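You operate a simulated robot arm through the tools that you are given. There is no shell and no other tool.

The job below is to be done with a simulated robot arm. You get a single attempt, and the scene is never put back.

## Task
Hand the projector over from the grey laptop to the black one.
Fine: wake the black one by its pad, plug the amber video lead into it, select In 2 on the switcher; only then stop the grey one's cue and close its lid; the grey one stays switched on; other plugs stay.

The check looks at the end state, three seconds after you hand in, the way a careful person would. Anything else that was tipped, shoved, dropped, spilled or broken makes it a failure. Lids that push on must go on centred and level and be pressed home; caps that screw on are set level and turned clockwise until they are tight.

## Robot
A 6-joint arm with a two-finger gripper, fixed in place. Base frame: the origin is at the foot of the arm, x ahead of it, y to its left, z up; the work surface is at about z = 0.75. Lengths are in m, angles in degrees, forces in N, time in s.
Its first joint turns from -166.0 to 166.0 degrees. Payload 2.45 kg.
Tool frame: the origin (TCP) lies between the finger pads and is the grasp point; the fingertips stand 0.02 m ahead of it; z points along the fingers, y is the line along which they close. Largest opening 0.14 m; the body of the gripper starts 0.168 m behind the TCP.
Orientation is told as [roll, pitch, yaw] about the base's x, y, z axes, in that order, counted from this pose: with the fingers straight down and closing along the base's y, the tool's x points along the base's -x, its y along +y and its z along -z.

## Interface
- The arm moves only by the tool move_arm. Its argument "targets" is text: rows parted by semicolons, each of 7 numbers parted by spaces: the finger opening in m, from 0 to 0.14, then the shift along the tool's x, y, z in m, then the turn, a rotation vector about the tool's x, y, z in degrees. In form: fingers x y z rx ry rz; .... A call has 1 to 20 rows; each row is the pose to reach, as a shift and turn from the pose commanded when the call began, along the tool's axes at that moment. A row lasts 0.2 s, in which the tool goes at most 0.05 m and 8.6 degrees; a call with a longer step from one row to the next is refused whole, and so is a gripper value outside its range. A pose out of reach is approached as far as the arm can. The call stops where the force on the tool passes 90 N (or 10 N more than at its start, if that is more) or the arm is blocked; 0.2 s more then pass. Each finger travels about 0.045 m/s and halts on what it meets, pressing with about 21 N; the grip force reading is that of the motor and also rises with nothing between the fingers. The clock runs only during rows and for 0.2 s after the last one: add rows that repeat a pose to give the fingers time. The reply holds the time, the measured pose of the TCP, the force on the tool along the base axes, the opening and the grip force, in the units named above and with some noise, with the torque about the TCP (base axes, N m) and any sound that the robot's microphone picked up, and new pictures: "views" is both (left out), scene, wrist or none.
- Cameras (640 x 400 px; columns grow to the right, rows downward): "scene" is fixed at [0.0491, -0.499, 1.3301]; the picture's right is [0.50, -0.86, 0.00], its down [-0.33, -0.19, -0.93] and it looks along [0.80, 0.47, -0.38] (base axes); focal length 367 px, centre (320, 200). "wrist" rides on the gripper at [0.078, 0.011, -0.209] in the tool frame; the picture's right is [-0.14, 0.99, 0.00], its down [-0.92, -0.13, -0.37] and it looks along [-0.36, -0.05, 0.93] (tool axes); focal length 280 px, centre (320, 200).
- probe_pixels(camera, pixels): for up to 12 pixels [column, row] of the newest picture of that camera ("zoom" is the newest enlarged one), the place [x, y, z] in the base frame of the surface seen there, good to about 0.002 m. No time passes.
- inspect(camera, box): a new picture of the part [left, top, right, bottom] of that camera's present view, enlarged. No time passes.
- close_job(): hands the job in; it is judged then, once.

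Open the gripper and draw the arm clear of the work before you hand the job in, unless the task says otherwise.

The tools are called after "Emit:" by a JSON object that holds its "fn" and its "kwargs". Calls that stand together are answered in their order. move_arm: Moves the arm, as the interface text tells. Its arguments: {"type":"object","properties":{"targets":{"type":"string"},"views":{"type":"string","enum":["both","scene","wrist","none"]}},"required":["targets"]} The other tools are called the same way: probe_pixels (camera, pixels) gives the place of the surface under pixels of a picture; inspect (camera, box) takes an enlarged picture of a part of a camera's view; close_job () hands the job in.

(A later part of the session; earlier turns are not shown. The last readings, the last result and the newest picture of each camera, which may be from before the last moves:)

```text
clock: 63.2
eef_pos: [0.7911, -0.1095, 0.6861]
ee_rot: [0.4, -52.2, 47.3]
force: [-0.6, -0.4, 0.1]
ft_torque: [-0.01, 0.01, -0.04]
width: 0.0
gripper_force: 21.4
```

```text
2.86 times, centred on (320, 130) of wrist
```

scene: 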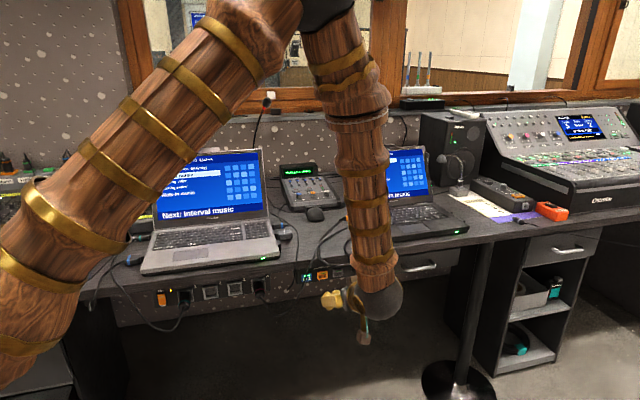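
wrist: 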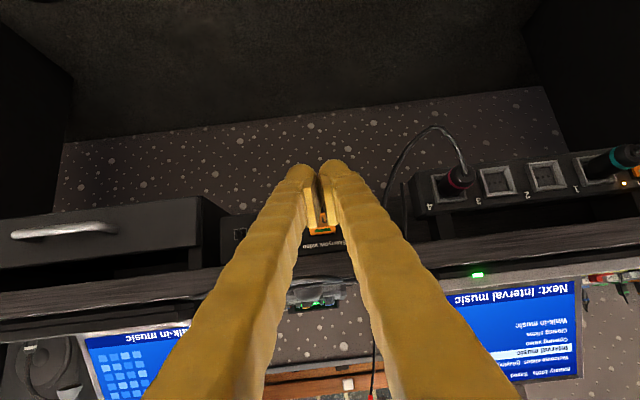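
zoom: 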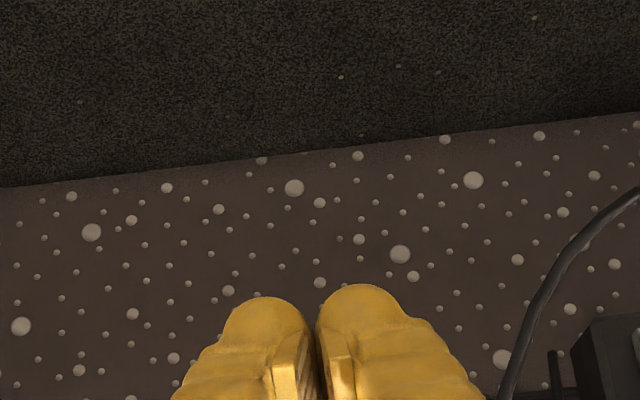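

In 2 shows right behind the fingertips at wrist (325,228). I'll advance 85 mm towards it, stopping just short.

Emit:
{"fn": "move_arm", "kwargs": {"targets": "0 -0.0184 -0.0012 0.0237 0 0 0; 0 -0.0368 -0.0025 0.0473 0 0 0; 0 -0.0521 -0.0035 0.067 0 0 0; 0 -0.0521 -0.0035 0.067 0 0 0"}}

Emit:
{"fn": "inspect", "kwargs": {"camera": "scene", "box": [280, 235, 376, 295]}}

Emit:
{"fn": "inspect", "kwargs": {"camera": "wrist", "box": [250, 130, 400, 260]}}

```text
clock: 64.2
eef_pos: [0.8508, -0.0495, 0.6869]
ee_rot: [0.4, -52.2, 47.4]
force: [0.8, -0.2, -0.1]
ft_torque: [0.01, 0.01, -0.03]
width: 0.0
gripper_force: 21.0
```

scene: 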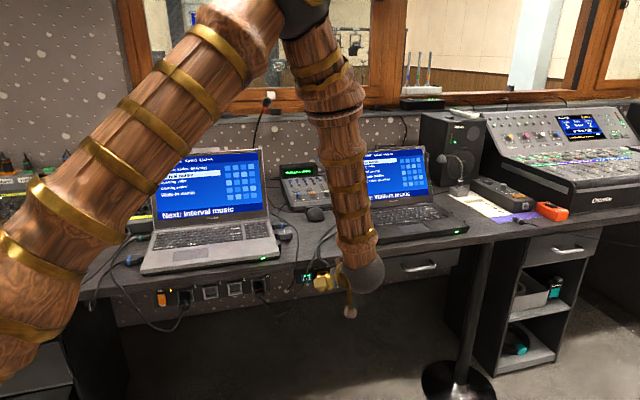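
wrist: 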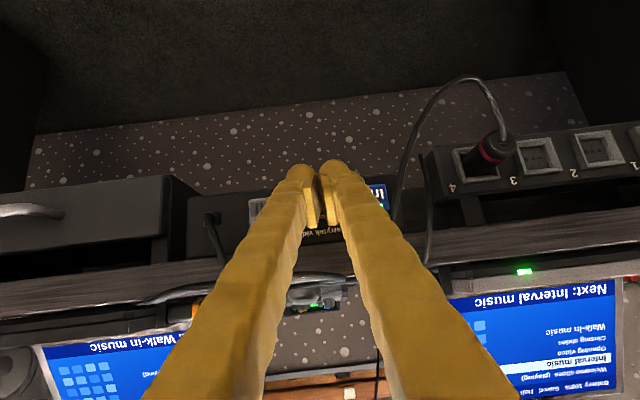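

```text
6.67 times, centred on (328, 265) of scene
```

zoom: 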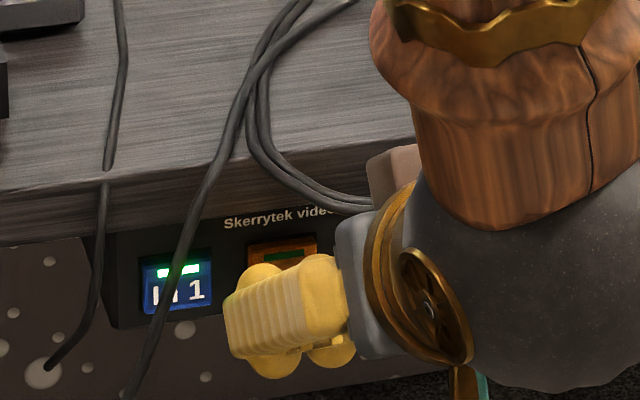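

```text
3.08 times, centred on (325, 195) of wrist
```

zoom: 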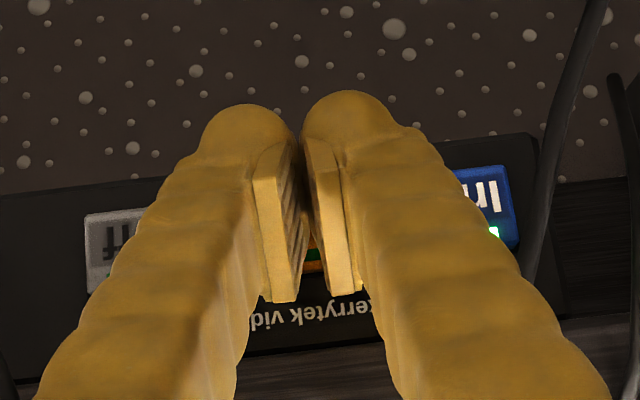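

Aligned with In 2, which shows between the fingertips. I'll advance in 3 mm steps and watch for a click.

Emit:
{"fn": "move_arm", "kwargs": {"targets": "0 -0.0018 -0.0001 0.0024 0 0 0; 0 -0.0037 -0.0003 0.0047 0 0 0; 0 -0.0055 -0.0004 0.0071 0 0 0; 0 -0.0074 -0.0005 0.0095 0 0 0; 0 -0.0074 -0.0005 0.0095 0 0 0", "views": "scene"}}

```text
clock: 65.4
eef_pos: [0.8594, -0.0415, 0.6877]
ee_rot: [0.4, -52.1, 47.4]
force: [0.8, 0.3, -0.4]
ft_torque: [-0.01, 0.01, 0.01]
width: 0.0
gripper_force: 20.7
```

scene: 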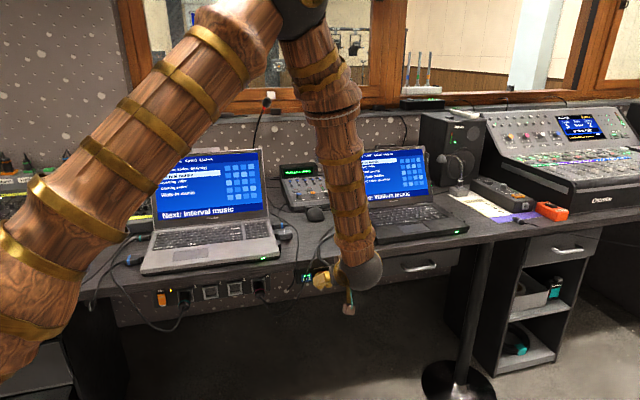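

No contact yet at s 0.578; I'll go on in 1.5 mm steps.

Emit:
{"fn": "move_arm", "kwargs": {"targets": "0 -0.0009 0 0.0012 0 0 0; 0 -0.0018 -0.0001 0.0024 0 0 0; 0 -0.0028 -0.0002 0.0035 0 0 0; 0 -0.0028 -0.0002 0.0035 0 0 0", "views": "scene"}}

Emit:
{"fn": "inspect", "kwargs": {"camera": "scene", "box": [280, 235, 376, 295]}}

```text
clock: 66.4
eef_pos: [0.8621, -0.0384, 0.687]
ee_rot: [0.4, -52.1, 47.4]
force: [0.0, 0.5, -0.4]
ft_torque: [0.01, 0.02, 0.0]
width: 0.0
gripper_force: 21.1
```

scene: 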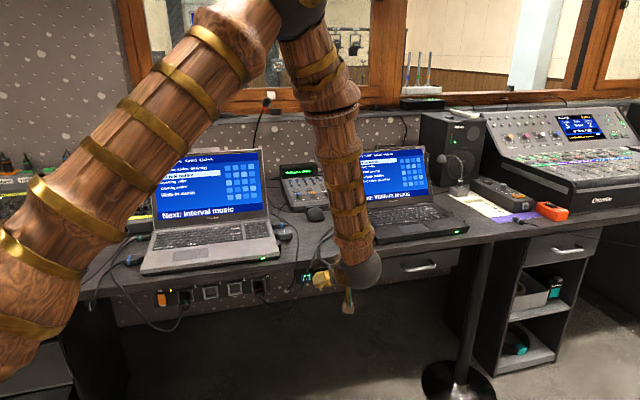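

```text
6.67 times, centred on (328, 265) of scene
```

zoom: 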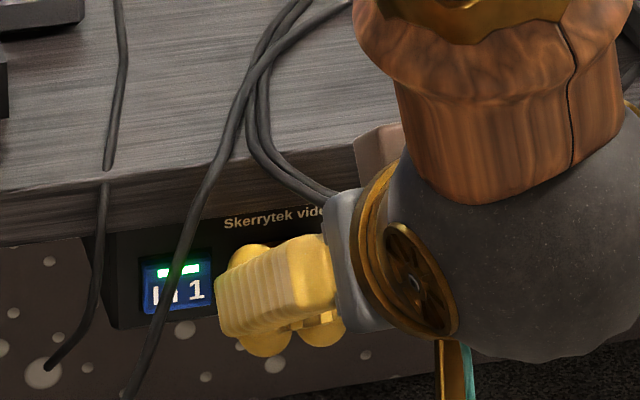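

Still free at s 0.5825. I'll keep going 4 mm.

Emit:
{"fn": "move_arm", "kwargs": {"targets": "0 -0.0006 0 0.0008 0 0 0; 0 -0.0012 0 0.0016 0 0 0; 0 -0.0018 -0.0001 0.0024 0 0 0; 0 -0.0025 -0.0002 0.0032 0 0 0; 0 -0.0025 -0.0002 0.0032 0 0 0", "views": "none"}}

```text
clock: 67.6
eef_pos: [0.8658, -0.0349, 0.687]
ee_rot: [0.4, -52.2, 47.3]
force: [-3.8, -6.7, -1.8]
ft_torque: [0.03, 0.01, -0.1]
width: 0.0001
gripper_force: 20.8
heard: click
```

The click came with about 8 N of contact. I'll check the switcher's lights and the projector display.

Emit:
{"fn": "inspect", "kwargs": {"camera": "scene", "box": [260, 150, 356, 210]}}

Emit:
{"fn": "inspect", "kwargs": {"camera": "scene", "box": [280, 235, 376, 295]}}

```text
6.67 times, centred on (308, 180) of scene
```

zoom: 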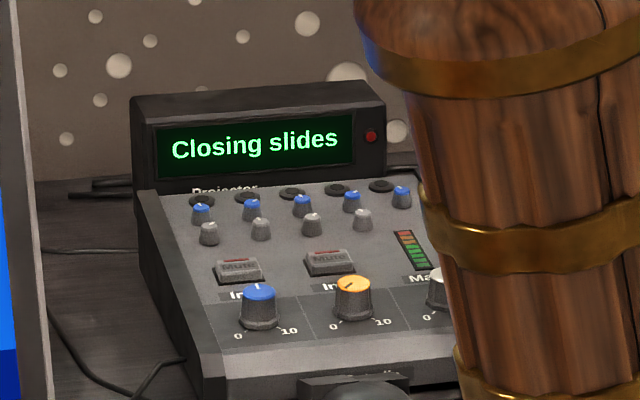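

```text
6.67 times, centred on (328, 265) of scene
```

zoom: 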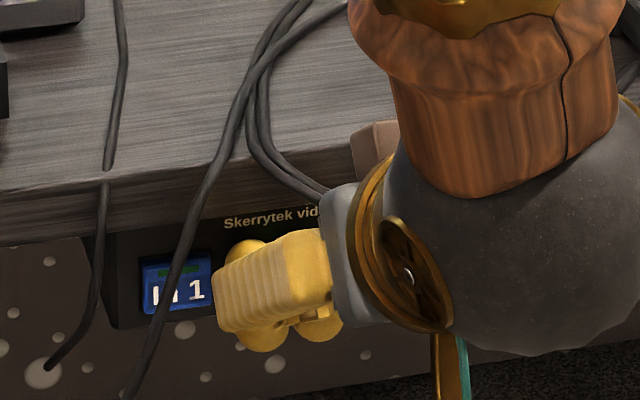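

The projector now shows "Closing slides" from the black laptop and In 1 is unlit. I'll back out from under the lip and rise clear.

Emit:
{"fn": "move_arm", "kwargs": {"targets": "0 0.0123 0.0008 -0.0158 0 0 0; 0 0.0307 0.0021 -0.0395 0 0 0; 0 0.0614 0.0042 -0.0789 0 0 0; 0 0.0219 0.0042 -0.1096 0 0 0; 0 -0.0176 0.0042 -0.1403 0 0 0; 0 -0.0571 0.0042 -0.171 0 0 0; 0 -0.0966 0.0042 -0.2017 0 0 0; 0 -0.1361 0.0042 -0.2324 0 0 0; 0 -0.1756 0.0042 -0.2631 0 0 0; 0 -0.1756 0.0042 -0.2631 0 0 0"}}

Emit:
{"fn": "inspect", "kwargs": {"camera": "scene", "box": [130, 140, 310, 290]}}

Emit:
{"fn": "inspect", "kwargs": {"camera": "scene", "box": [280, 235, 376, 295]}}

```text
clock: 69.8
eef_pos: [0.7955, -0.1079, 0.9875]
ee_rot: [0.5, -52.2, 47.2]
force: [0.0, -1.0, -0.5]
ft_torque: [0.01, -0.01, 0.01]
width: 0.0
gripper_force: 20.8
```

scene: 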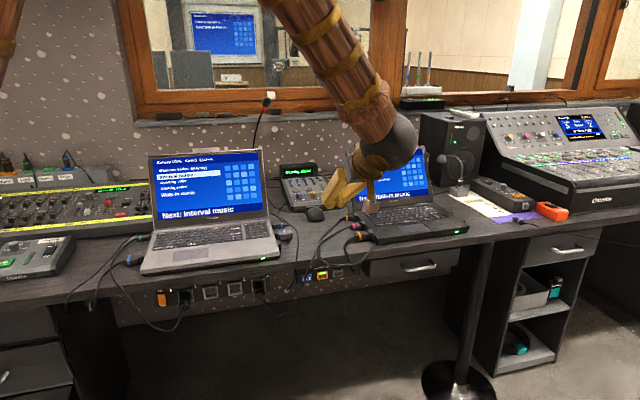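
wrist: 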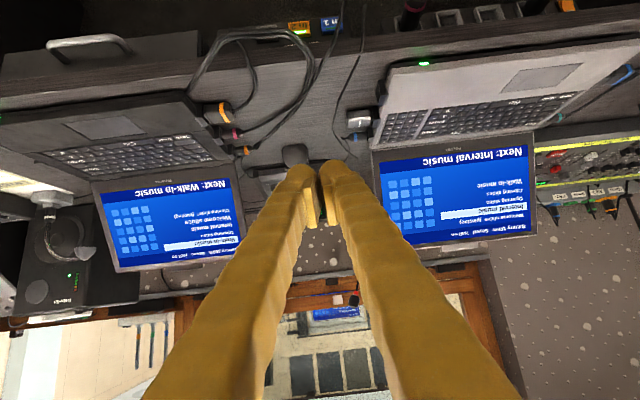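

```text
2.67 times, centred on (220, 215) of scene
```

zoom: 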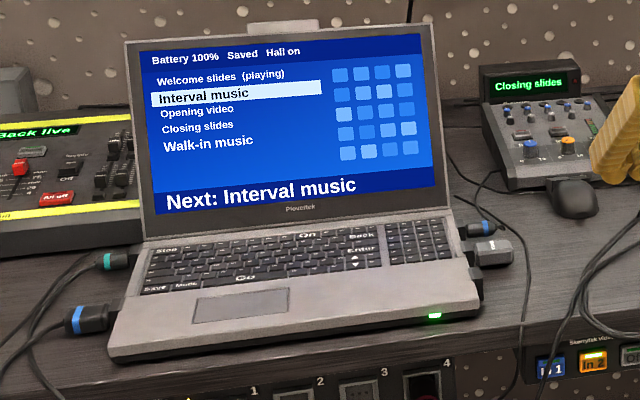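

```text
6.67 times, centred on (328, 265) of scene
```

zoom: 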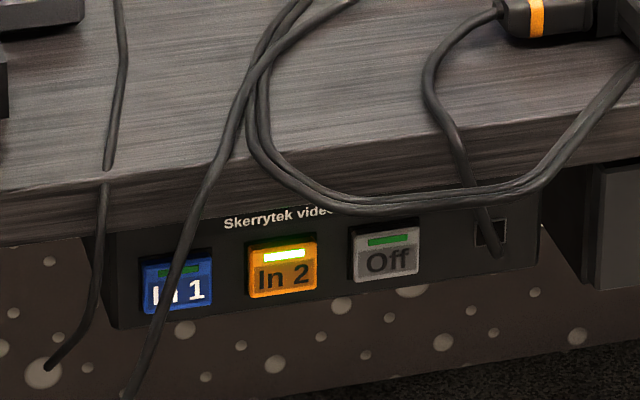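

In 2 is lit. Next is the grey laptop's Stop key, at the keyboard's top-left corner; I'll enlarge and probe it with its neighbours and the screen.

Emit:
{"fn": "inspect", "kwargs": {"camera": "scene", "box": [140, 215, 220, 265]}}

Emit:
{"fn": "probe_pixels", "kwargs": {"camera": "zoom", "pixels": [[175, 150], [150, 153], [205, 145], [178, 142], [172, 160], [245, 142], [160, 180], [130, 165], [180, 120], [140, 240], [430, 105], [60, 320]]}}

```text
8.00 times, centred on (180, 240) of scene
```

zoom: 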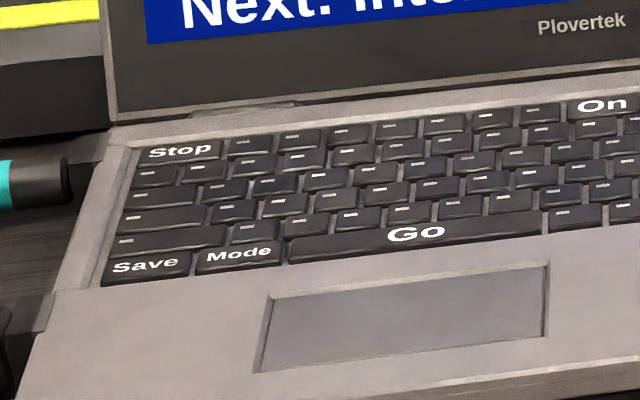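

```text
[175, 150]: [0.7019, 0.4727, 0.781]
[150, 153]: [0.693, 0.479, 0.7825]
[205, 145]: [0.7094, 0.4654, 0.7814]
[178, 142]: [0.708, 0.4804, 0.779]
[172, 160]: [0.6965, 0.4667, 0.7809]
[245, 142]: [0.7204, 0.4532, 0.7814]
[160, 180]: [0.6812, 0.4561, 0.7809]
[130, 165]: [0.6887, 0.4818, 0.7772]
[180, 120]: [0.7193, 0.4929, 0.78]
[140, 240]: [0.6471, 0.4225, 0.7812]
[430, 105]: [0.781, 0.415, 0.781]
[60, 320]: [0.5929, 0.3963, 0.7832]
```

Stop key centre is about (0.702,0.472,0.781), keyboard rows along (0.73,-0.69). I'll move over it with the tool tilted 30° toward the screen, at z 0.93.

Emit:
{"fn": "move_arm", "kwargs": {"targets": "0 -0.0137 0.0356 0.0248 0 1.7 0; 0 -0.0273 0.0712 0.0496 0 3.4 0; 0 -0.041 0.1067 0.0744 0 5.1 0; 0 -0.0546 0.1423 0.0992 0 6.8 0; 0 -0.0683 0.1779 0.124 0 8.5 0; 0 -0.0819 0.2135 0.1488 0 10.2 0; 0 -0.0956 0.2491 0.1736 0 11.9 0; 0 -0.1092 0.2846 0.1984 0 13.5 0; 0 -0.1229 0.3202 0.2232 0 15.2 0; 0 -0.1365 0.3558 0.248 0 16.9 0; 0 -0.1502 0.3914 0.2728 0 18.6 0; 0 -0.1638 0.427 0.2976 0 20.3 0; 0 -0.1774 0.4626 0.3224 0 22 0; 0 -0.1774 0.4626 0.3224 0 22 0"}}

```text
clock: 72.8
eef_pos: [0.6971, 0.4736, 0.9307]
ee_rot: [0.3, -30.3, 47.6]
force: [-1.1, 0.8, 0.0]
ft_torque: [-0.01, -0.02, 0.0]
width: 0.0
gripper_force: 20.7
```

scene: 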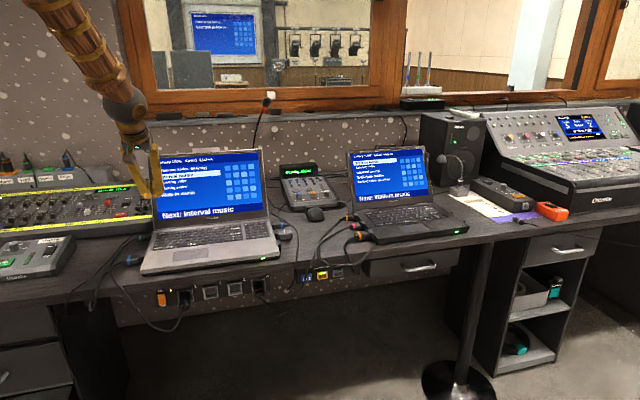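
wrist: 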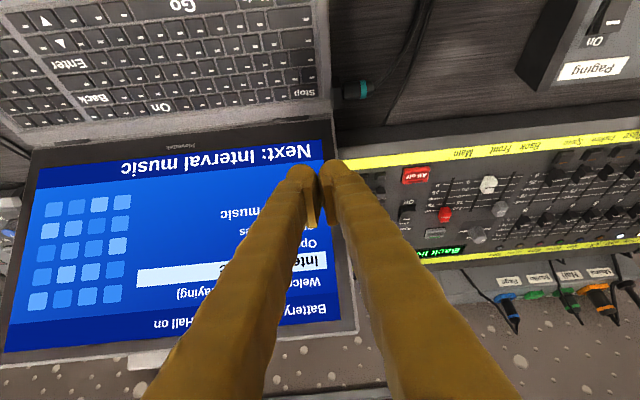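

The Stop key is visible at wrist (303,92). I'll enlarge and probe it from here.

Emit:
{"fn": "inspect", "kwargs": {"camera": "wrist", "box": [260, 60, 372, 130]}}

Emit:
{"fn": "probe_pixels", "kwargs": {"camera": "zoom", "pixels": [[245, 185], [195, 195], [295, 175], [240, 165], [248, 205], [300, 205], [200, 170], [330, 200], [420, 165], [240, 235], [240, 300], [245, 145]]}}

```text
5.71 times, centred on (316, 95) of wrist
```

zoom: 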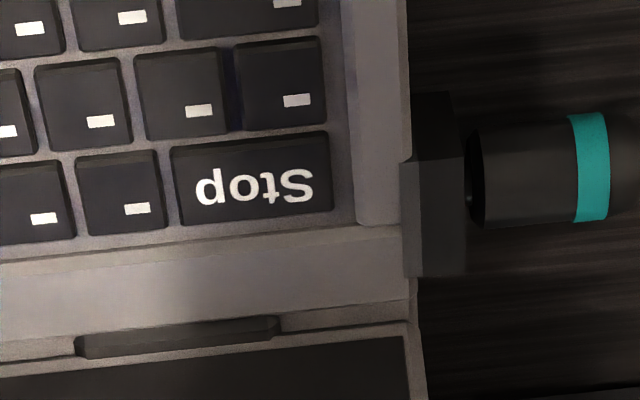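

```text
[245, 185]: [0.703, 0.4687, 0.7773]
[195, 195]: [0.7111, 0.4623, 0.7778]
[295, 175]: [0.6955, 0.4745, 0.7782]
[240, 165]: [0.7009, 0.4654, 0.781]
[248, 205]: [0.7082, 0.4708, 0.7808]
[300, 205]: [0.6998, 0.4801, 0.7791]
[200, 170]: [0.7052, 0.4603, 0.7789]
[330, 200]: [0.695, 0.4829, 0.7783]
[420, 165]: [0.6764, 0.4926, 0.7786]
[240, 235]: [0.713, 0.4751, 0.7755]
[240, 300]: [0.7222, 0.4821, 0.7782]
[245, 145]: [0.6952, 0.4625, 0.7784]
```

The key spans about 32×20 mm around (0.703,0.469,0.779). I'll descend to about 13 mm above contact, centred on it.

Emit:
{"fn": "move_arm", "kwargs": {"targets": "0 0.0187 -0.0026 0.0338 0 0 0; 0 0.0374 -0.0052 0.0675 0 0 0; 0 0.0561 -0.0078 0.1013 0 0 0; 0 0.0561 -0.0078 0.1013 0 0 0"}}

Emit:
{"fn": "inspect", "kwargs": {"camera": "wrist", "box": [250, 100, 410, 200]}}

Emit:
{"fn": "inspect", "kwargs": {"camera": "scene", "box": [130, 190, 226, 260]}}

```text
clock: 73.8
eef_pos: [0.7049, 0.4695, 0.8154]
ee_rot: [0.4, -30.2, 47.6]
force: [-0.7, 0.7, -0.2]
ft_torque: [-0.01, -0.01, 0.04]
width: 0.0
gripper_force: 20.8
```

scene: 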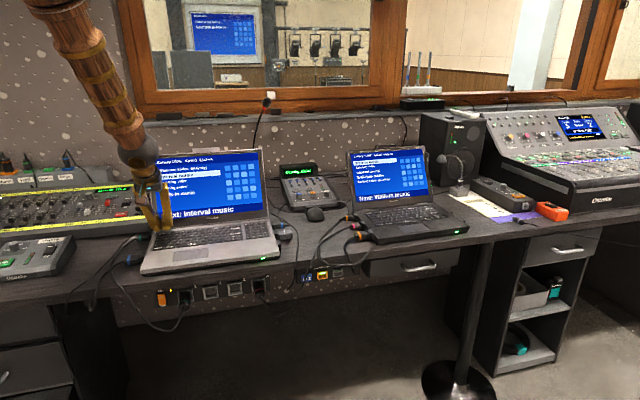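
wrist: 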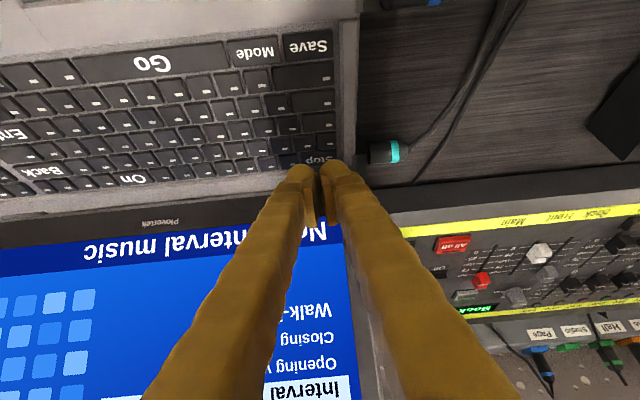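

```text
4.00 times, centred on (330, 150) of wrist
```

zoom: 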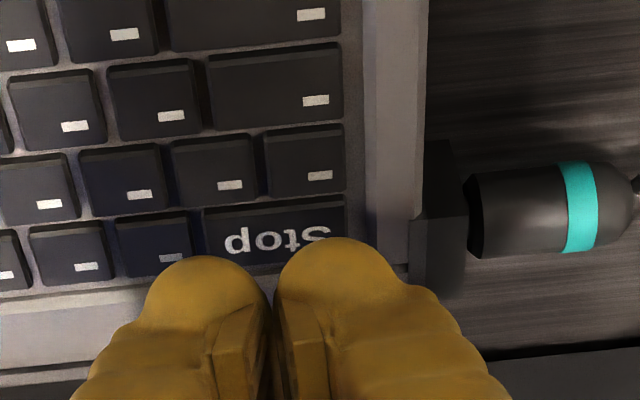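

```text
5.71 times, centred on (178, 225) of scene
```

zoom: 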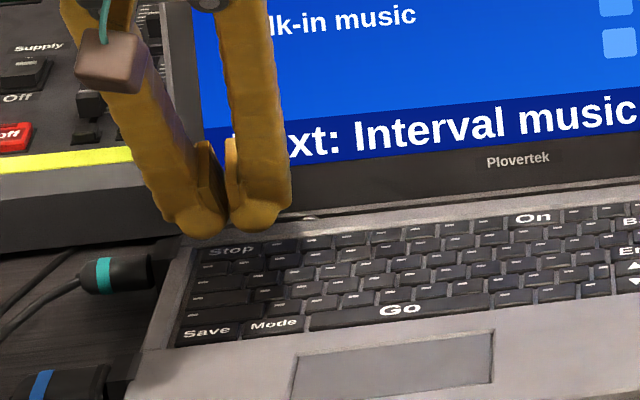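

Fingertips are centred over Stop. I'll press down in small steps.

Emit:
{"fn": "move_arm", "kwargs": {"targets": "0 0.0015 0 0.0026 0 0 0; 0 0.003 0 0.0052 0 0 0; 0 0.0045 0 0.0078 0 0 0; 0 0.0055 0 0.0095 0 0 0; 0 0.0055 0 0.0095 0 0 0", "views": "wrist"}}

```text
clock: 75.0
eef_pos: [0.7041, 0.4699, 0.8049]
ee_rot: [0.4, -30.2, 47.4]
force: [0.6, -0.5, -0.8]
ft_torque: [0.01, 0.02, -0.01]
width: 0.0001
gripper_force: 20.3
```

wrist: 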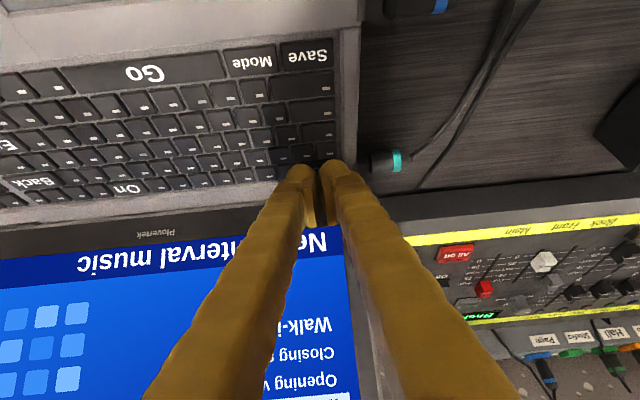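

No contact yet at z 0.805. I'll continue 1 mm at a time.

Emit:
{"fn": "move_arm", "kwargs": {"targets": "0 0.0005 0 0.0009 0 0 0; 0 0.001 0 0.0017 0 0 0; 0 0.0015 0 0.0026 0 0 0; 0 0.002 0 0.0035 0 0 0; 0 0.002 0 0.0035 0 0 0", "views": "scene"}}

Emit:
{"fn": "inspect", "kwargs": {"camera": "scene", "box": [130, 140, 310, 290]}}

```text
clock: 76.2
eef_pos: [0.7055, 0.4705, 0.7991]
ee_rot: [0.2, -30.2, 47.3]
force: [-0.7, 0.8, 0.4]
ft_torque: [0.01, -0.01, 0.01]
width: 0.0057
gripper_force: 20.8
heard: click
```

scene: 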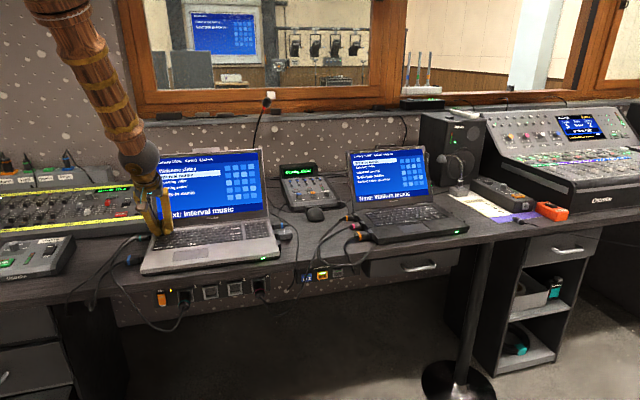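

```text
2.67 times, centred on (220, 215) of scene
```

zoom: 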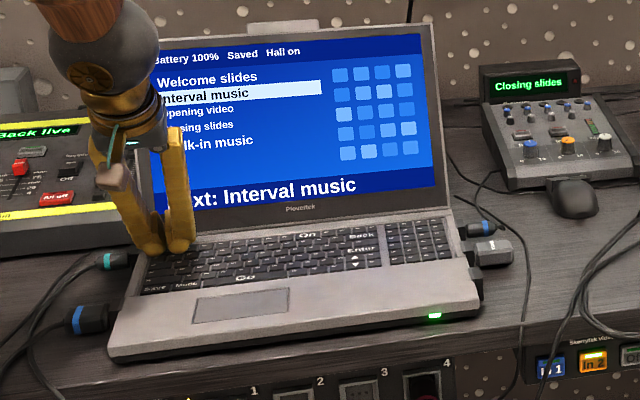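

The click came and "Welcome slides" is no longer marked as playing; the projector still shows "Closing slides". I'll lift off and straighten the tool to view the grey lid.

Emit:
{"fn": "move_arm", "kwargs": {"targets": "0 -0.0202 0 -0.0345 0 0 0; 0 -0.0404 0 -0.0691 0 0 0; 0 -0.0605 0 -0.1036 0 0 0; 0 -0.0807 0 -0.1381 0 0 0; 0 -0.1009 0 -0.1727 0 0 0; 0 -0.1211 0 -0.2072 0 6 0; 0 -0.1412 0 -0.2418 0 12 0; 0 -0.1614 0 -0.2763 0 18 0; 0 -0.1816 0 -0.3108 0 24 0; 0 -0.1816 0 -0.3108 0 30 0; 0 -0.1816 0 -0.3108 0 30 0"}}

Emit:
{"fn": "inspect", "kwargs": {"camera": "scene", "box": [130, 140, 310, 290]}}

```text
clock: 78.6
eef_pos: [0.7064, 0.4697, 1.1611]
ee_rot: [0.2, -0.1, 47.7]
force: [0.7, 0.0, -0.2]
ft_torque: [0.01, 0.02, 0.03]
width: 0.0
gripper_force: 20.7
```

scene: 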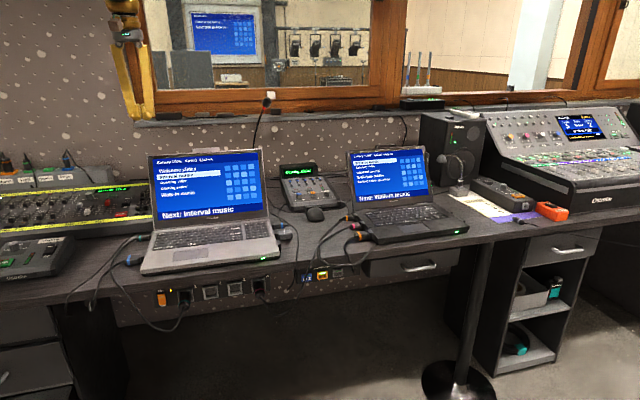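
wrist: 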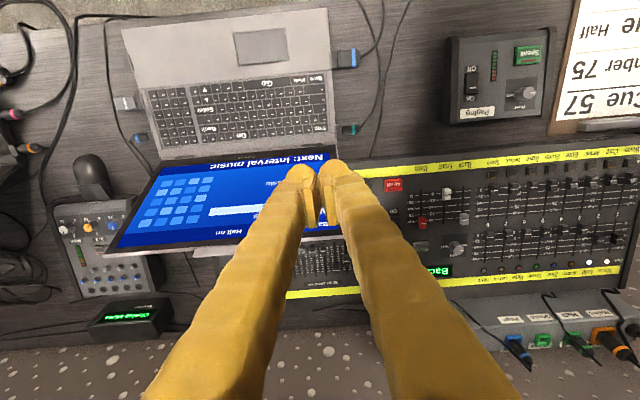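

```text
2.67 times, centred on (220, 215) of scene
```

zoom: 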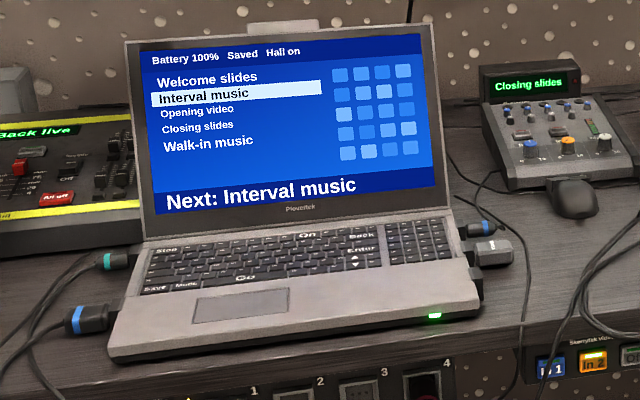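

The grey's cue is stopped. Now I'll probe the lid: its hinge line, top edge, the tab at the top centre, and what stands behind it.

Emit:
{"fn": "inspect", "kwargs": {"camera": "wrist", "box": [90, 140, 330, 290]}}

Emit:
{"fn": "probe_pixels", "kwargs": {"camera": "zoom", "pixels": [[230, 55], [560, 45], [60, 290], [330, 265], [250, 275], [300, 290], [290, 150], [230, 280], [340, 292], [500, 300], [480, 340], [100, 285]]}}

Emit:
{"fn": "probe_pixels", "kwargs": {"camera": "scene", "pixels": [[205, 150], [205, 160], [208, 185], [212, 207], [213, 214], [192, 150], [218, 147], [205, 146], [151, 157], [260, 150], [156, 228], [268, 215]]}}

```text
2.67 times, centred on (210, 215) of wrist
```

zoom: 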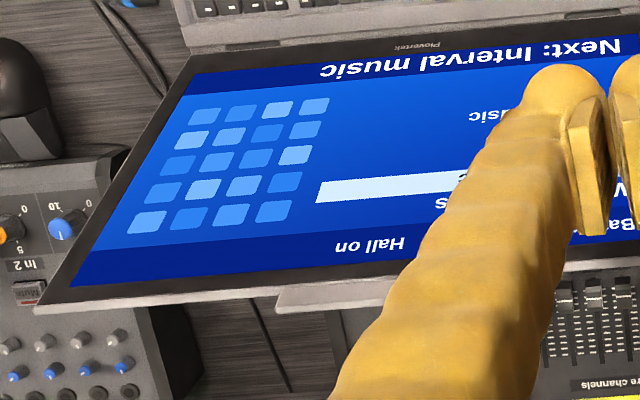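

```text
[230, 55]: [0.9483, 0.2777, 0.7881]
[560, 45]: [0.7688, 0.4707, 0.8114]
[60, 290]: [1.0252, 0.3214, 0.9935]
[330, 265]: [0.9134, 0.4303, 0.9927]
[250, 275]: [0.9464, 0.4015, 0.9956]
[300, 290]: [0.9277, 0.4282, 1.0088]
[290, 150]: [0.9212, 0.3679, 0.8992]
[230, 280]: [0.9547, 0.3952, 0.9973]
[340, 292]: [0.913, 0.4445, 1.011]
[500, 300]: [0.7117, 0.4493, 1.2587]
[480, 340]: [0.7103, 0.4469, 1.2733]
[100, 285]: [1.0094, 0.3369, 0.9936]
```

```text
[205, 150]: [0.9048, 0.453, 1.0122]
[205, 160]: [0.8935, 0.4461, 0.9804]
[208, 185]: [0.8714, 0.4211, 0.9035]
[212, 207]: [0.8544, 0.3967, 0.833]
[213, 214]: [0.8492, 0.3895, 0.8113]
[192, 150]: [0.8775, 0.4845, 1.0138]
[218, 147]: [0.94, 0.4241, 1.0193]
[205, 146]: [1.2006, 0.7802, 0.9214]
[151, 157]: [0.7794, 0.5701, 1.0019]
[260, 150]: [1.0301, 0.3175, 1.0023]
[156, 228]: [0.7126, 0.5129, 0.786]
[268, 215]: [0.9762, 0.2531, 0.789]
```

The lid leans back 23° with its top edge at s≈0.96, z≈1.01, hinge at s≈0.865, z≈0.785, and a tab sits at the centre. I'll tilt the tool 38° so the closed fingers can hook behind the top edge left of the tab.

Emit:
{"fn": "move_arm", "kwargs": {"targets": "0 0 0 0 0 -7.6 0.5; 0 0 0 0 0 -15.2 1; 0 0 0 0 0 -22.8 1.6; 0 0 0 0 0 -30.4 2.1; 0 0 0 0 0 -38 2.7; 0 0 0 0 0 -38 2.7"}}

```text
clock: 80.0
eef_pos: [0.7058, 0.4704, 1.1606]
ee_rot: [1.3, -38.3, 44.3]
force: [0.6, 1.0, 0.5]
ft_torque: [0.03, -0.01, 0.01]
width: 0.0
gripper_force: 20.5
```

scene: 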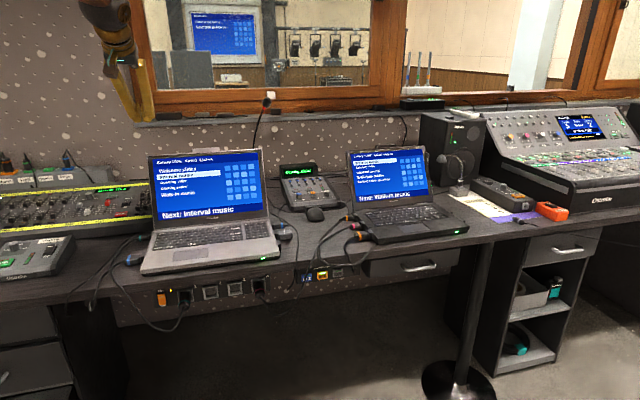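
wrist: 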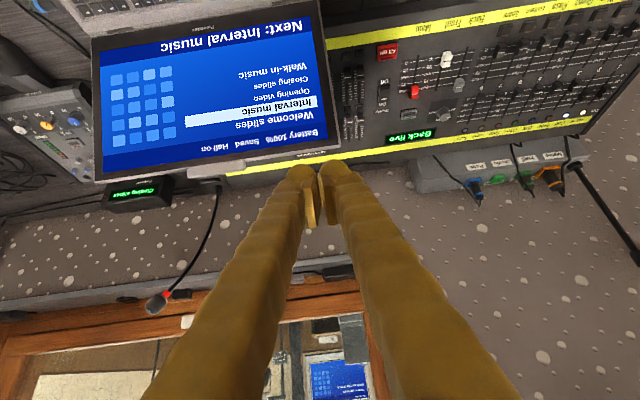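

A gooseneck mic stands behind the lid, its tip at wrist (158,303). I'll probe it, and the wall/mixer behind the lid, to be sure of the room there.

Emit:
{"fn": "probe_pixels", "kwargs": {"camera": "wrist", "pixels": [[158, 303], [205, 188], [215, 220], [200, 270], [280, 150], [210, 160], [260, 175], [280, 165], [330, 155], [240, 230], [200, 180], [190, 300]]}}

Emit:
{"fn": "inspect", "kwargs": {"camera": "wrist", "box": [90, 100, 350, 320]}}

Emit:
{"fn": "probe_pixels", "kwargs": {"camera": "scene", "pixels": [[267, 99], [255, 140], [265, 105], [258, 125], [205, 146], [212, 147]]}}

```text
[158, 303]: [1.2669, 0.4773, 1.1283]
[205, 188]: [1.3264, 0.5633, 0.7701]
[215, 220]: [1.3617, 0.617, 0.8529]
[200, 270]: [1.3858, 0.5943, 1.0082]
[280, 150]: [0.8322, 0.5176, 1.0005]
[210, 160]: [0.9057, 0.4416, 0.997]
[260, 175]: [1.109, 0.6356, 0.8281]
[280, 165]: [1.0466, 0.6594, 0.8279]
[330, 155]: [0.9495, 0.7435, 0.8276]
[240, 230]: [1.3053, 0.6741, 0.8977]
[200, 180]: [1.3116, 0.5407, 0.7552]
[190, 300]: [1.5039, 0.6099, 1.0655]
```

```text
1.82 times, centred on (220, 210) of wrist
```

zoom: 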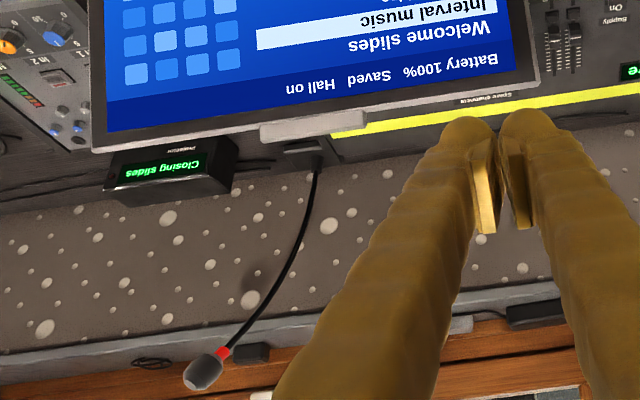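

```text
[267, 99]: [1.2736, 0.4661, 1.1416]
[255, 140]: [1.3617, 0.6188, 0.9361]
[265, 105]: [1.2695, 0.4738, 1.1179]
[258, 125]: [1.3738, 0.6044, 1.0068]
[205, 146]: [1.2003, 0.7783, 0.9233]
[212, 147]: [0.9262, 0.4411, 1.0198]
```

The mic is well away at (1.27,0.48), and the mixer behind is only 0.83 high. I'll move to just above and behind the lid's top edge at u 0.23.

Emit:
{"fn": "move_arm", "kwargs": {"targets": "0 -0.0121 -0.0155 0.0384 0 0 0; 0 -0.0243 -0.031 0.0769 0 0 0; 0 -0.0364 -0.0464 0.1153 0 0 0; 0 -0.0485 -0.0619 0.1537 0 0 0; 0 -0.0485 -0.0619 0.1537 0 0 0"}}

Emit:
{"fn": "inspect", "kwargs": {"camera": "scene", "box": [130, 90, 290, 220]}}

Emit:
{"fn": "inspect", "kwargs": {"camera": "wrist", "box": [160, 60, 400, 220]}}

```text
clock: 81.2
eef_pos: [0.8424, 0.5215, 1.0668]
ee_rot: [1.3, -38.1, 44.3]
force: [0.3, 0.9, -0.5]
ft_torque: [0.01, 0.0, 0.0]
width: 0.0
gripper_force: 21.2
```

scene: 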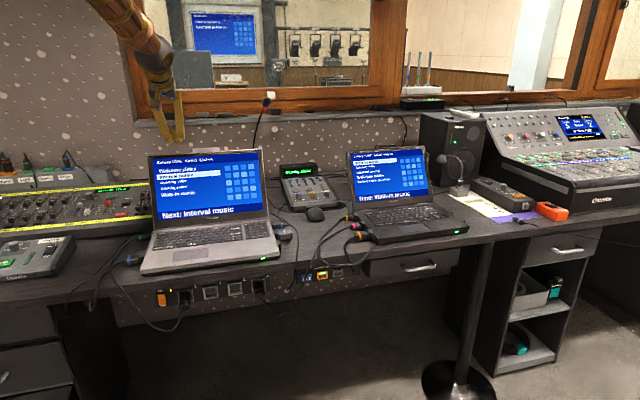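
wrist: 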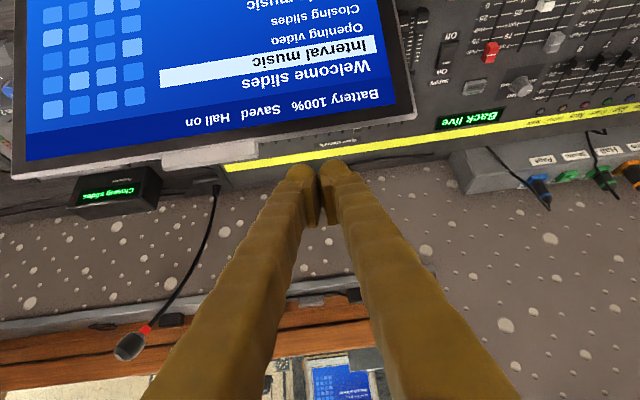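

```text
3.08 times, centred on (210, 155) of scene
```

zoom: 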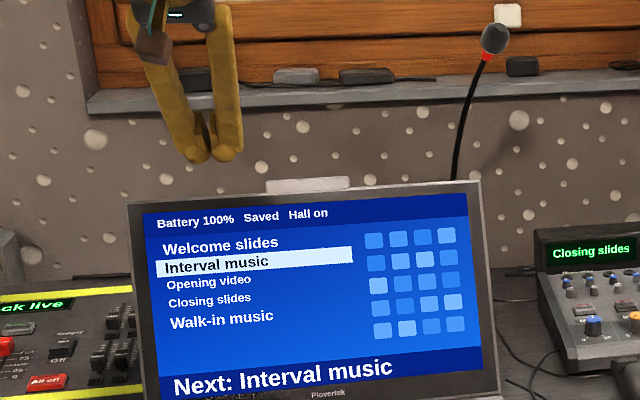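

```text
2.50 times, centred on (280, 140) of wrist
```

zoom: 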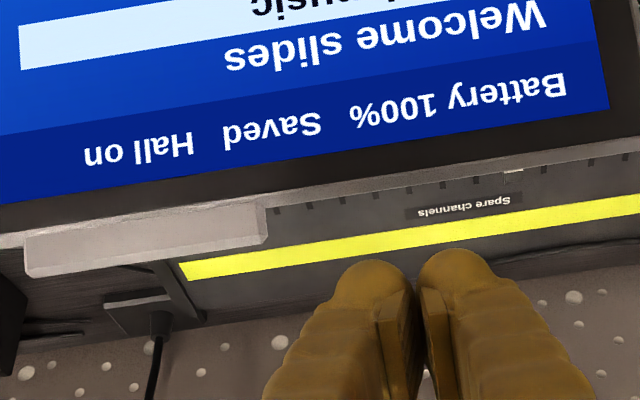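

Fingers hover behind the lid's edge, left of the tab. I'll slide them 7 cm along the finger direction, down behind the lid.

Emit:
{"fn": "move_arm", "kwargs": {"targets": "0 0 0 0.02 0 0 0; 0 0 0 0.04 0 0 0; 0 0 0 0.055 0 0 0; 0 0 0 0.07 0 0 0; 0 0 0 0.07 0 0 0"}}

Emit:
{"fn": "inspect", "kwargs": {"camera": "scene", "box": [130, 90, 290, 220]}}

Emit:
{"fn": "inspect", "kwargs": {"camera": "wrist", "box": [160, 60, 400, 220]}}

```text
clock: 82.4
eef_pos: [0.8724, 0.5523, 1.0125]
ee_rot: [1.5, -38.3, 44.3]
force: [0.1, 0.0, 0.2]
ft_torque: [-0.02, 0.01, -0.01]
width: 0.0002
gripper_force: 20.5
```

scene: 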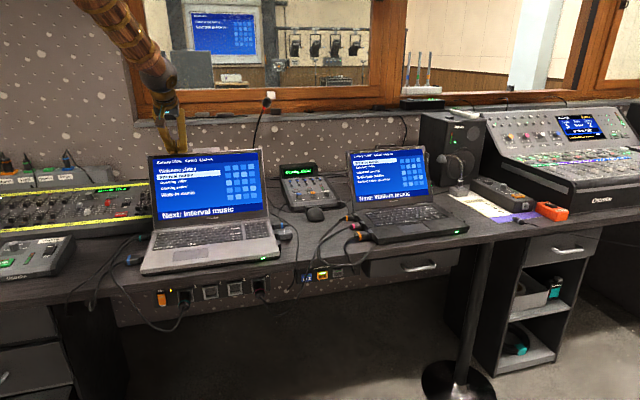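
wrist: 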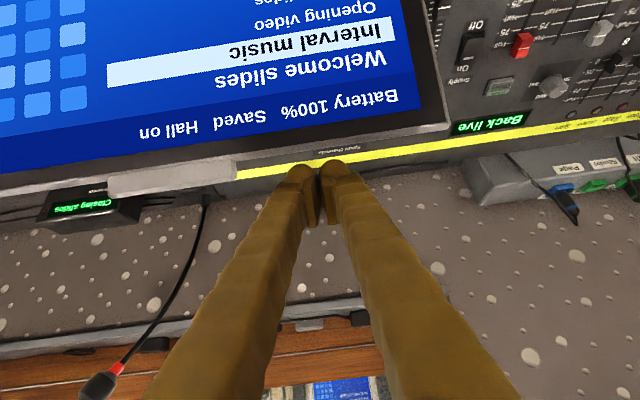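

```text
3.08 times, centred on (210, 155) of scene
```

zoom: 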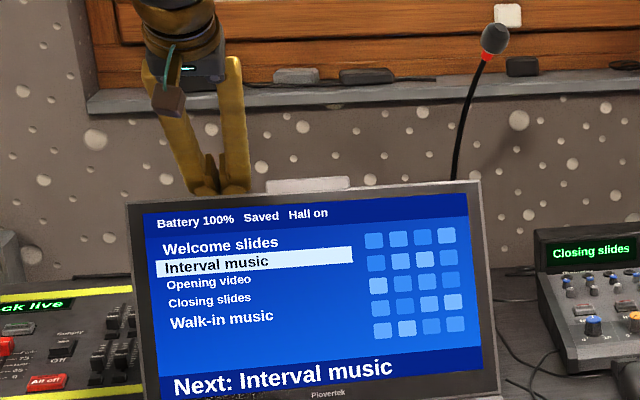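

```text
2.50 times, centred on (280, 140) of wrist
```

zoom: 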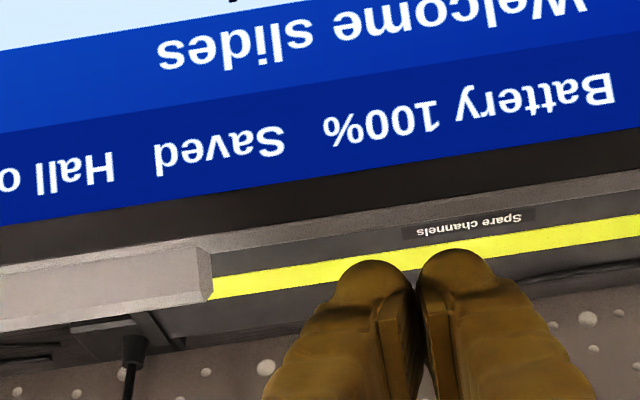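

The fingertips are behind the lid with no contact. I'll slip 1.5 cm deeper, then pull toward the front along the lid's arc, until it leans back only about 10°.

Emit:
{"fn": "move_arm", "kwargs": {"targets": "0 0 0 0.0075 0 0 0; 0 0 0 0.015 0 0 0; 0 0.0162 0 0.0048 0 0 0; 0 0.0212 0 -0.0032 0 0 0; 0 0.0262 0 -0.0112 0 0 0; 0 0.0312 0 -0.019 0 0 0; 0 0.0362 0 -0.0267 0 0 0; 0 0.0414 0 -0.0342 0 0 0; 0 0.0465 0 -0.0416 0 0 0; 0 0.0465 0 -0.0416 0 0 0"}}

Emit:
{"fn": "inspect", "kwargs": {"camera": "scene", "box": [110, 100, 310, 290]}}

```text
clock: 84.6
eef_pos: [0.8283, 0.508, 1.0177]
ee_rot: [1.4, -38.0, 44.3]
force: [3.2, 2.4, 7.9]
ft_torque: [-0.18, 0.1, 0.03]
width: 0.0059
gripper_force: 20.4
```

scene: 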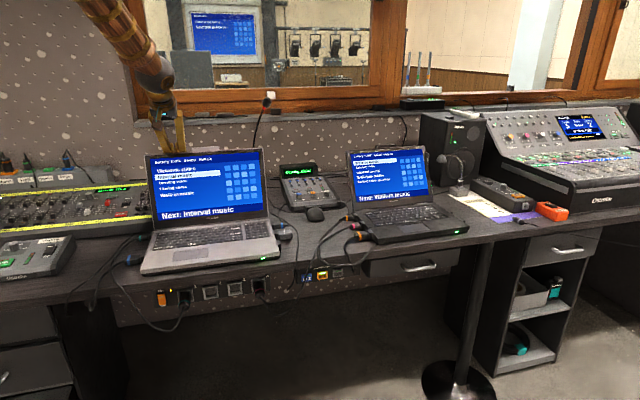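
wrist: 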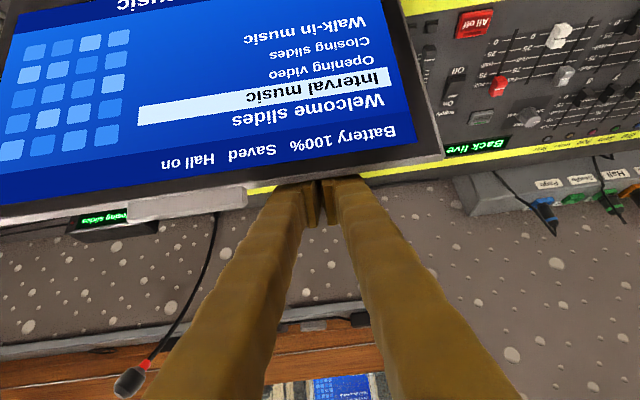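

```text
2.11 times, centred on (210, 195) of scene
```

zoom: 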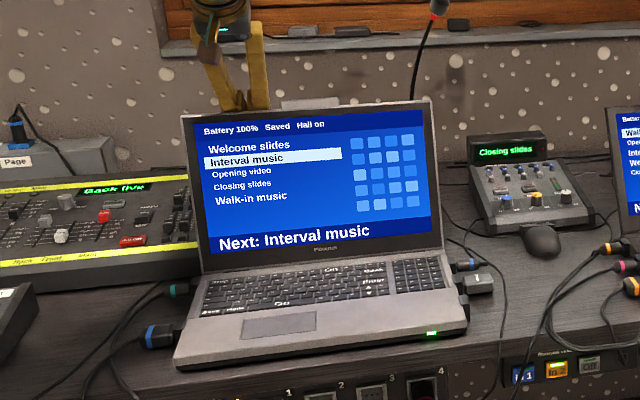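

The lid is following, with about 9 N on the fingers, mostly upward. I'll probe the lid's present angle before continuing.

Emit:
{"fn": "probe_pixels", "kwargs": {"camera": "scene", "pixels": [[205, 158], [208, 180], [212, 205], [149, 157], [262, 150], [205, 153]]}}

Emit:
{"fn": "probe_pixels", "kwargs": {"camera": "wrist", "pixels": [[420, 160], [420, 145], [300, 170], [100, 200], [270, 170], [360, 160]]}}

```text
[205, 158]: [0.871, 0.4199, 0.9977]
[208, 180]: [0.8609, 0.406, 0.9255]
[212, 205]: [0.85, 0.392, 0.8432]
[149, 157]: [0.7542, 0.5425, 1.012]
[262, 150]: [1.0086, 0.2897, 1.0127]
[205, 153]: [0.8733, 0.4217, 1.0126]
```

```text
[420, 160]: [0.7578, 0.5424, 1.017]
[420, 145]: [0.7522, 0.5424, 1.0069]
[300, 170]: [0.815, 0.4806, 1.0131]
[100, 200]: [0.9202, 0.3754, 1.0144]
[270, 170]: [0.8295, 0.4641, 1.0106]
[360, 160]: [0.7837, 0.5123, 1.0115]
```

The lid is at 12° back now. I'll continue along the arc to about 20° forward, slightly higher to ease the downward load.

Emit:
{"fn": "move_arm", "kwargs": {"targets": "0 0.0092 0 -0.0112 0 0 0; 0 0.0185 0 -0.0223 0 0 0; 0 0.0277 0 -0.0335 0 0 0; 0 0.0394 0 -0.0417 0 0 0; 0 0.051 0 -0.0499 0 0 0; 0 0.0627 0 -0.0581 0 0 0; 0 0.0756 0 -0.0642 0 0 0; 0 0.0884 0 -0.0702 0 0 0; 0 0.1013 0 -0.0763 0 0 0; 0 0.1013 0 -0.0763 0 0 0"}}

Emit:
{"fn": "inspect", "kwargs": {"camera": "scene", "box": [110, 100, 310, 290]}}

```text
clock: 86.8
eef_pos: [0.7391, 0.4195, 1.0145]
ee_rot: [1.5, -38.2, 44.4]
force: [0.8, 0.1, -0.1]
ft_torque: [-0.01, 0.0, 0.0]
width: 0.0
gripper_force: 21.0
```

scene: 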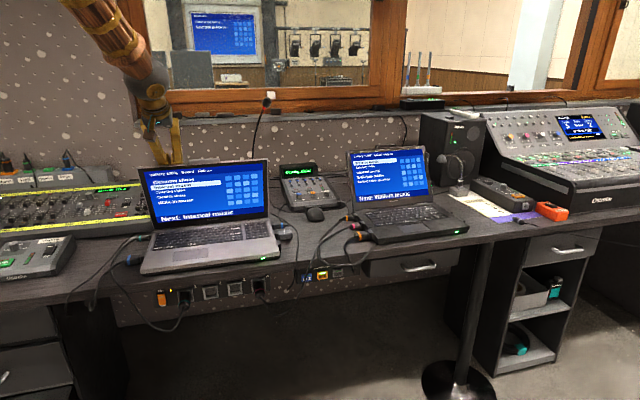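
wrist: 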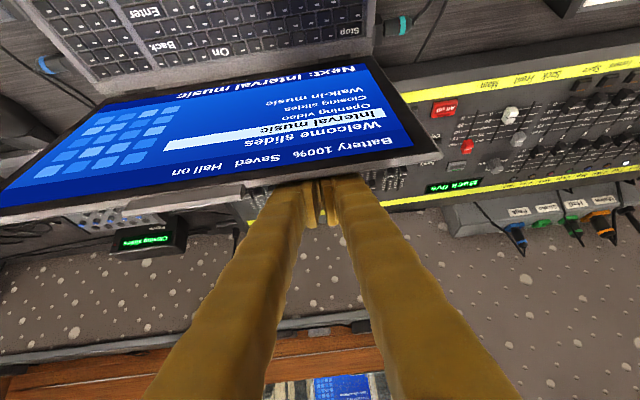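

```text
2.11 times, centred on (210, 195) of scene
```

zoom: 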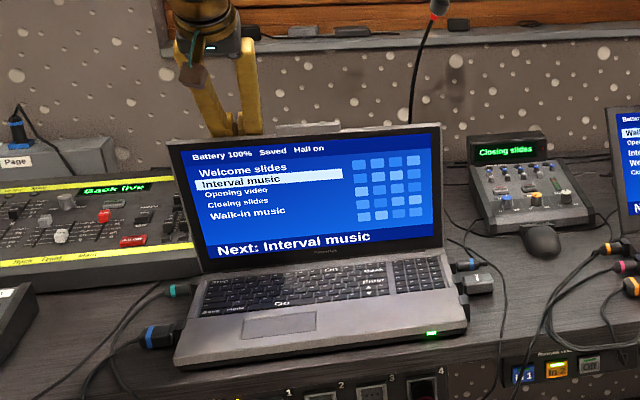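

The lid has come past vertical and stays put with no force. I'll measure its angle again.

Emit:
{"fn": "probe_pixels", "kwargs": {"camera": "scene", "pixels": [[200, 172], [205, 190], [210, 212], [142, 166], [266, 160], [205, 163]]}}

Emit:
{"fn": "probe_pixels", "kwargs": {"camera": "wrist", "pixels": [[420, 160], [300, 178], [340, 172], [250, 185], [200, 190], [220, 193]]}}

```text
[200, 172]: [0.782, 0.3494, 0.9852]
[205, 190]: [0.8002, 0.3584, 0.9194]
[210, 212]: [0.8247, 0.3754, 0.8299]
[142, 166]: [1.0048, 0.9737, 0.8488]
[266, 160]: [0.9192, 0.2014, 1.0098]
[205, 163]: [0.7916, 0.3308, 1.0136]
```

```text
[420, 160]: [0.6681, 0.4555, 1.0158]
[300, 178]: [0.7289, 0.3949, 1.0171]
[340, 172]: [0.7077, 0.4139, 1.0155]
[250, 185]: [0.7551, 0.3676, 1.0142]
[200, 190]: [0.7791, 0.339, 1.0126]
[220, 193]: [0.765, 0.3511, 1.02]
```

The lid stands 17° forward. I'll push it on down the arc to about 60°.

Emit:
{"fn": "move_arm", "kwargs": {"targets": "0 0.0146 0 -0.0027 0 0 0; 0 0.0291 0 -0.0053 0 0 0; 0 0.0437 0 -0.008 0 0 0; 0 0.0608 0 -0.0099 0 0 0; 0 0.0779 0 -0.0118 0 0 0; 0 0.0926 0 -0.0114 0 0 0; 0 0.1073 0 -0.011 0 0 0; 0 0.122 0 -0.0106 0 0 0; 0 0.14 0 -0.0069 0 0 0; 0 0.1579 0 -0.0032 0 0 0; 0 0.1579 0 -0.0032 0 0 0"}}

Emit:
{"fn": "inspect", "kwargs": {"camera": "scene", "box": [110, 100, 310, 290]}}

```text
clock: 89.2
eef_pos: [0.6485, 0.3314, 0.919]
ee_rot: [1.4, -38.2, 44.3]
force: [-0.2, 0.3, 0.1]
ft_torque: [0.0, -0.01, 0.03]
width: 0.0001
gripper_force: 20.9
```

scene: 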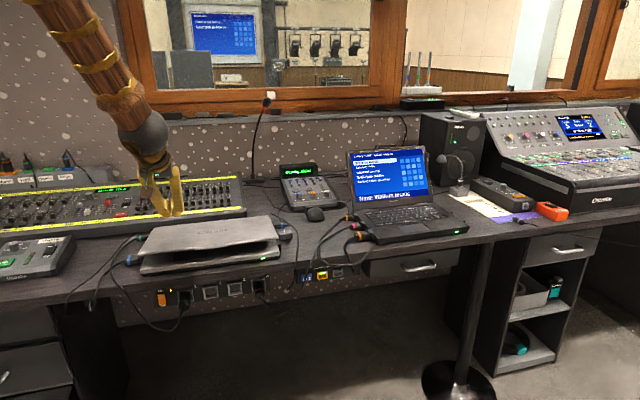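
wrist: 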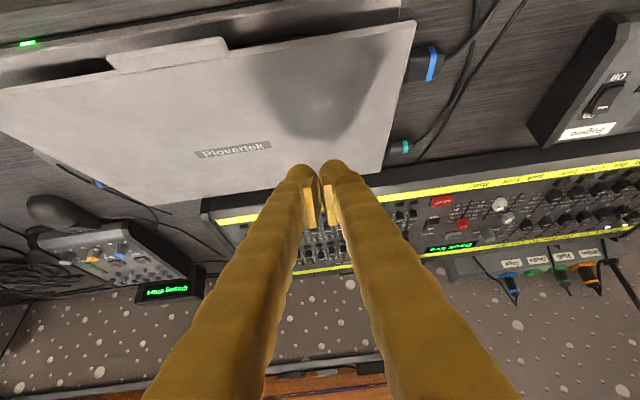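

```text
2.11 times, centred on (210, 195) of scene
```

zoom: 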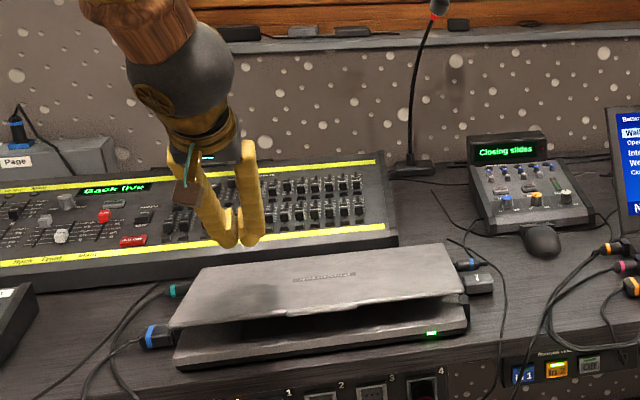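

The lid has dropped ahead of the fingers to a small opening. I'll probe its height at the front and the back.

Emit:
{"fn": "probe_pixels", "kwargs": {"camera": "wrist", "pixels": [[235, 148], [260, 60], [330, 60], [350, 160], [160, 60], [380, 50], [170, 50], [280, 120], [120, 180], [300, 140]]}}

```text
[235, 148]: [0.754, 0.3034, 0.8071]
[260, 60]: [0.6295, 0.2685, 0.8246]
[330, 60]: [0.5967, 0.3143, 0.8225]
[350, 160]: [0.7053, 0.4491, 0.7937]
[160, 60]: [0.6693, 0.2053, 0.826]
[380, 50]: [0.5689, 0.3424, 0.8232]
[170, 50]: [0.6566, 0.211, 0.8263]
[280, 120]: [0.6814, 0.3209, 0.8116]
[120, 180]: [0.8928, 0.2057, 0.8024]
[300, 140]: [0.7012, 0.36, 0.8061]
```

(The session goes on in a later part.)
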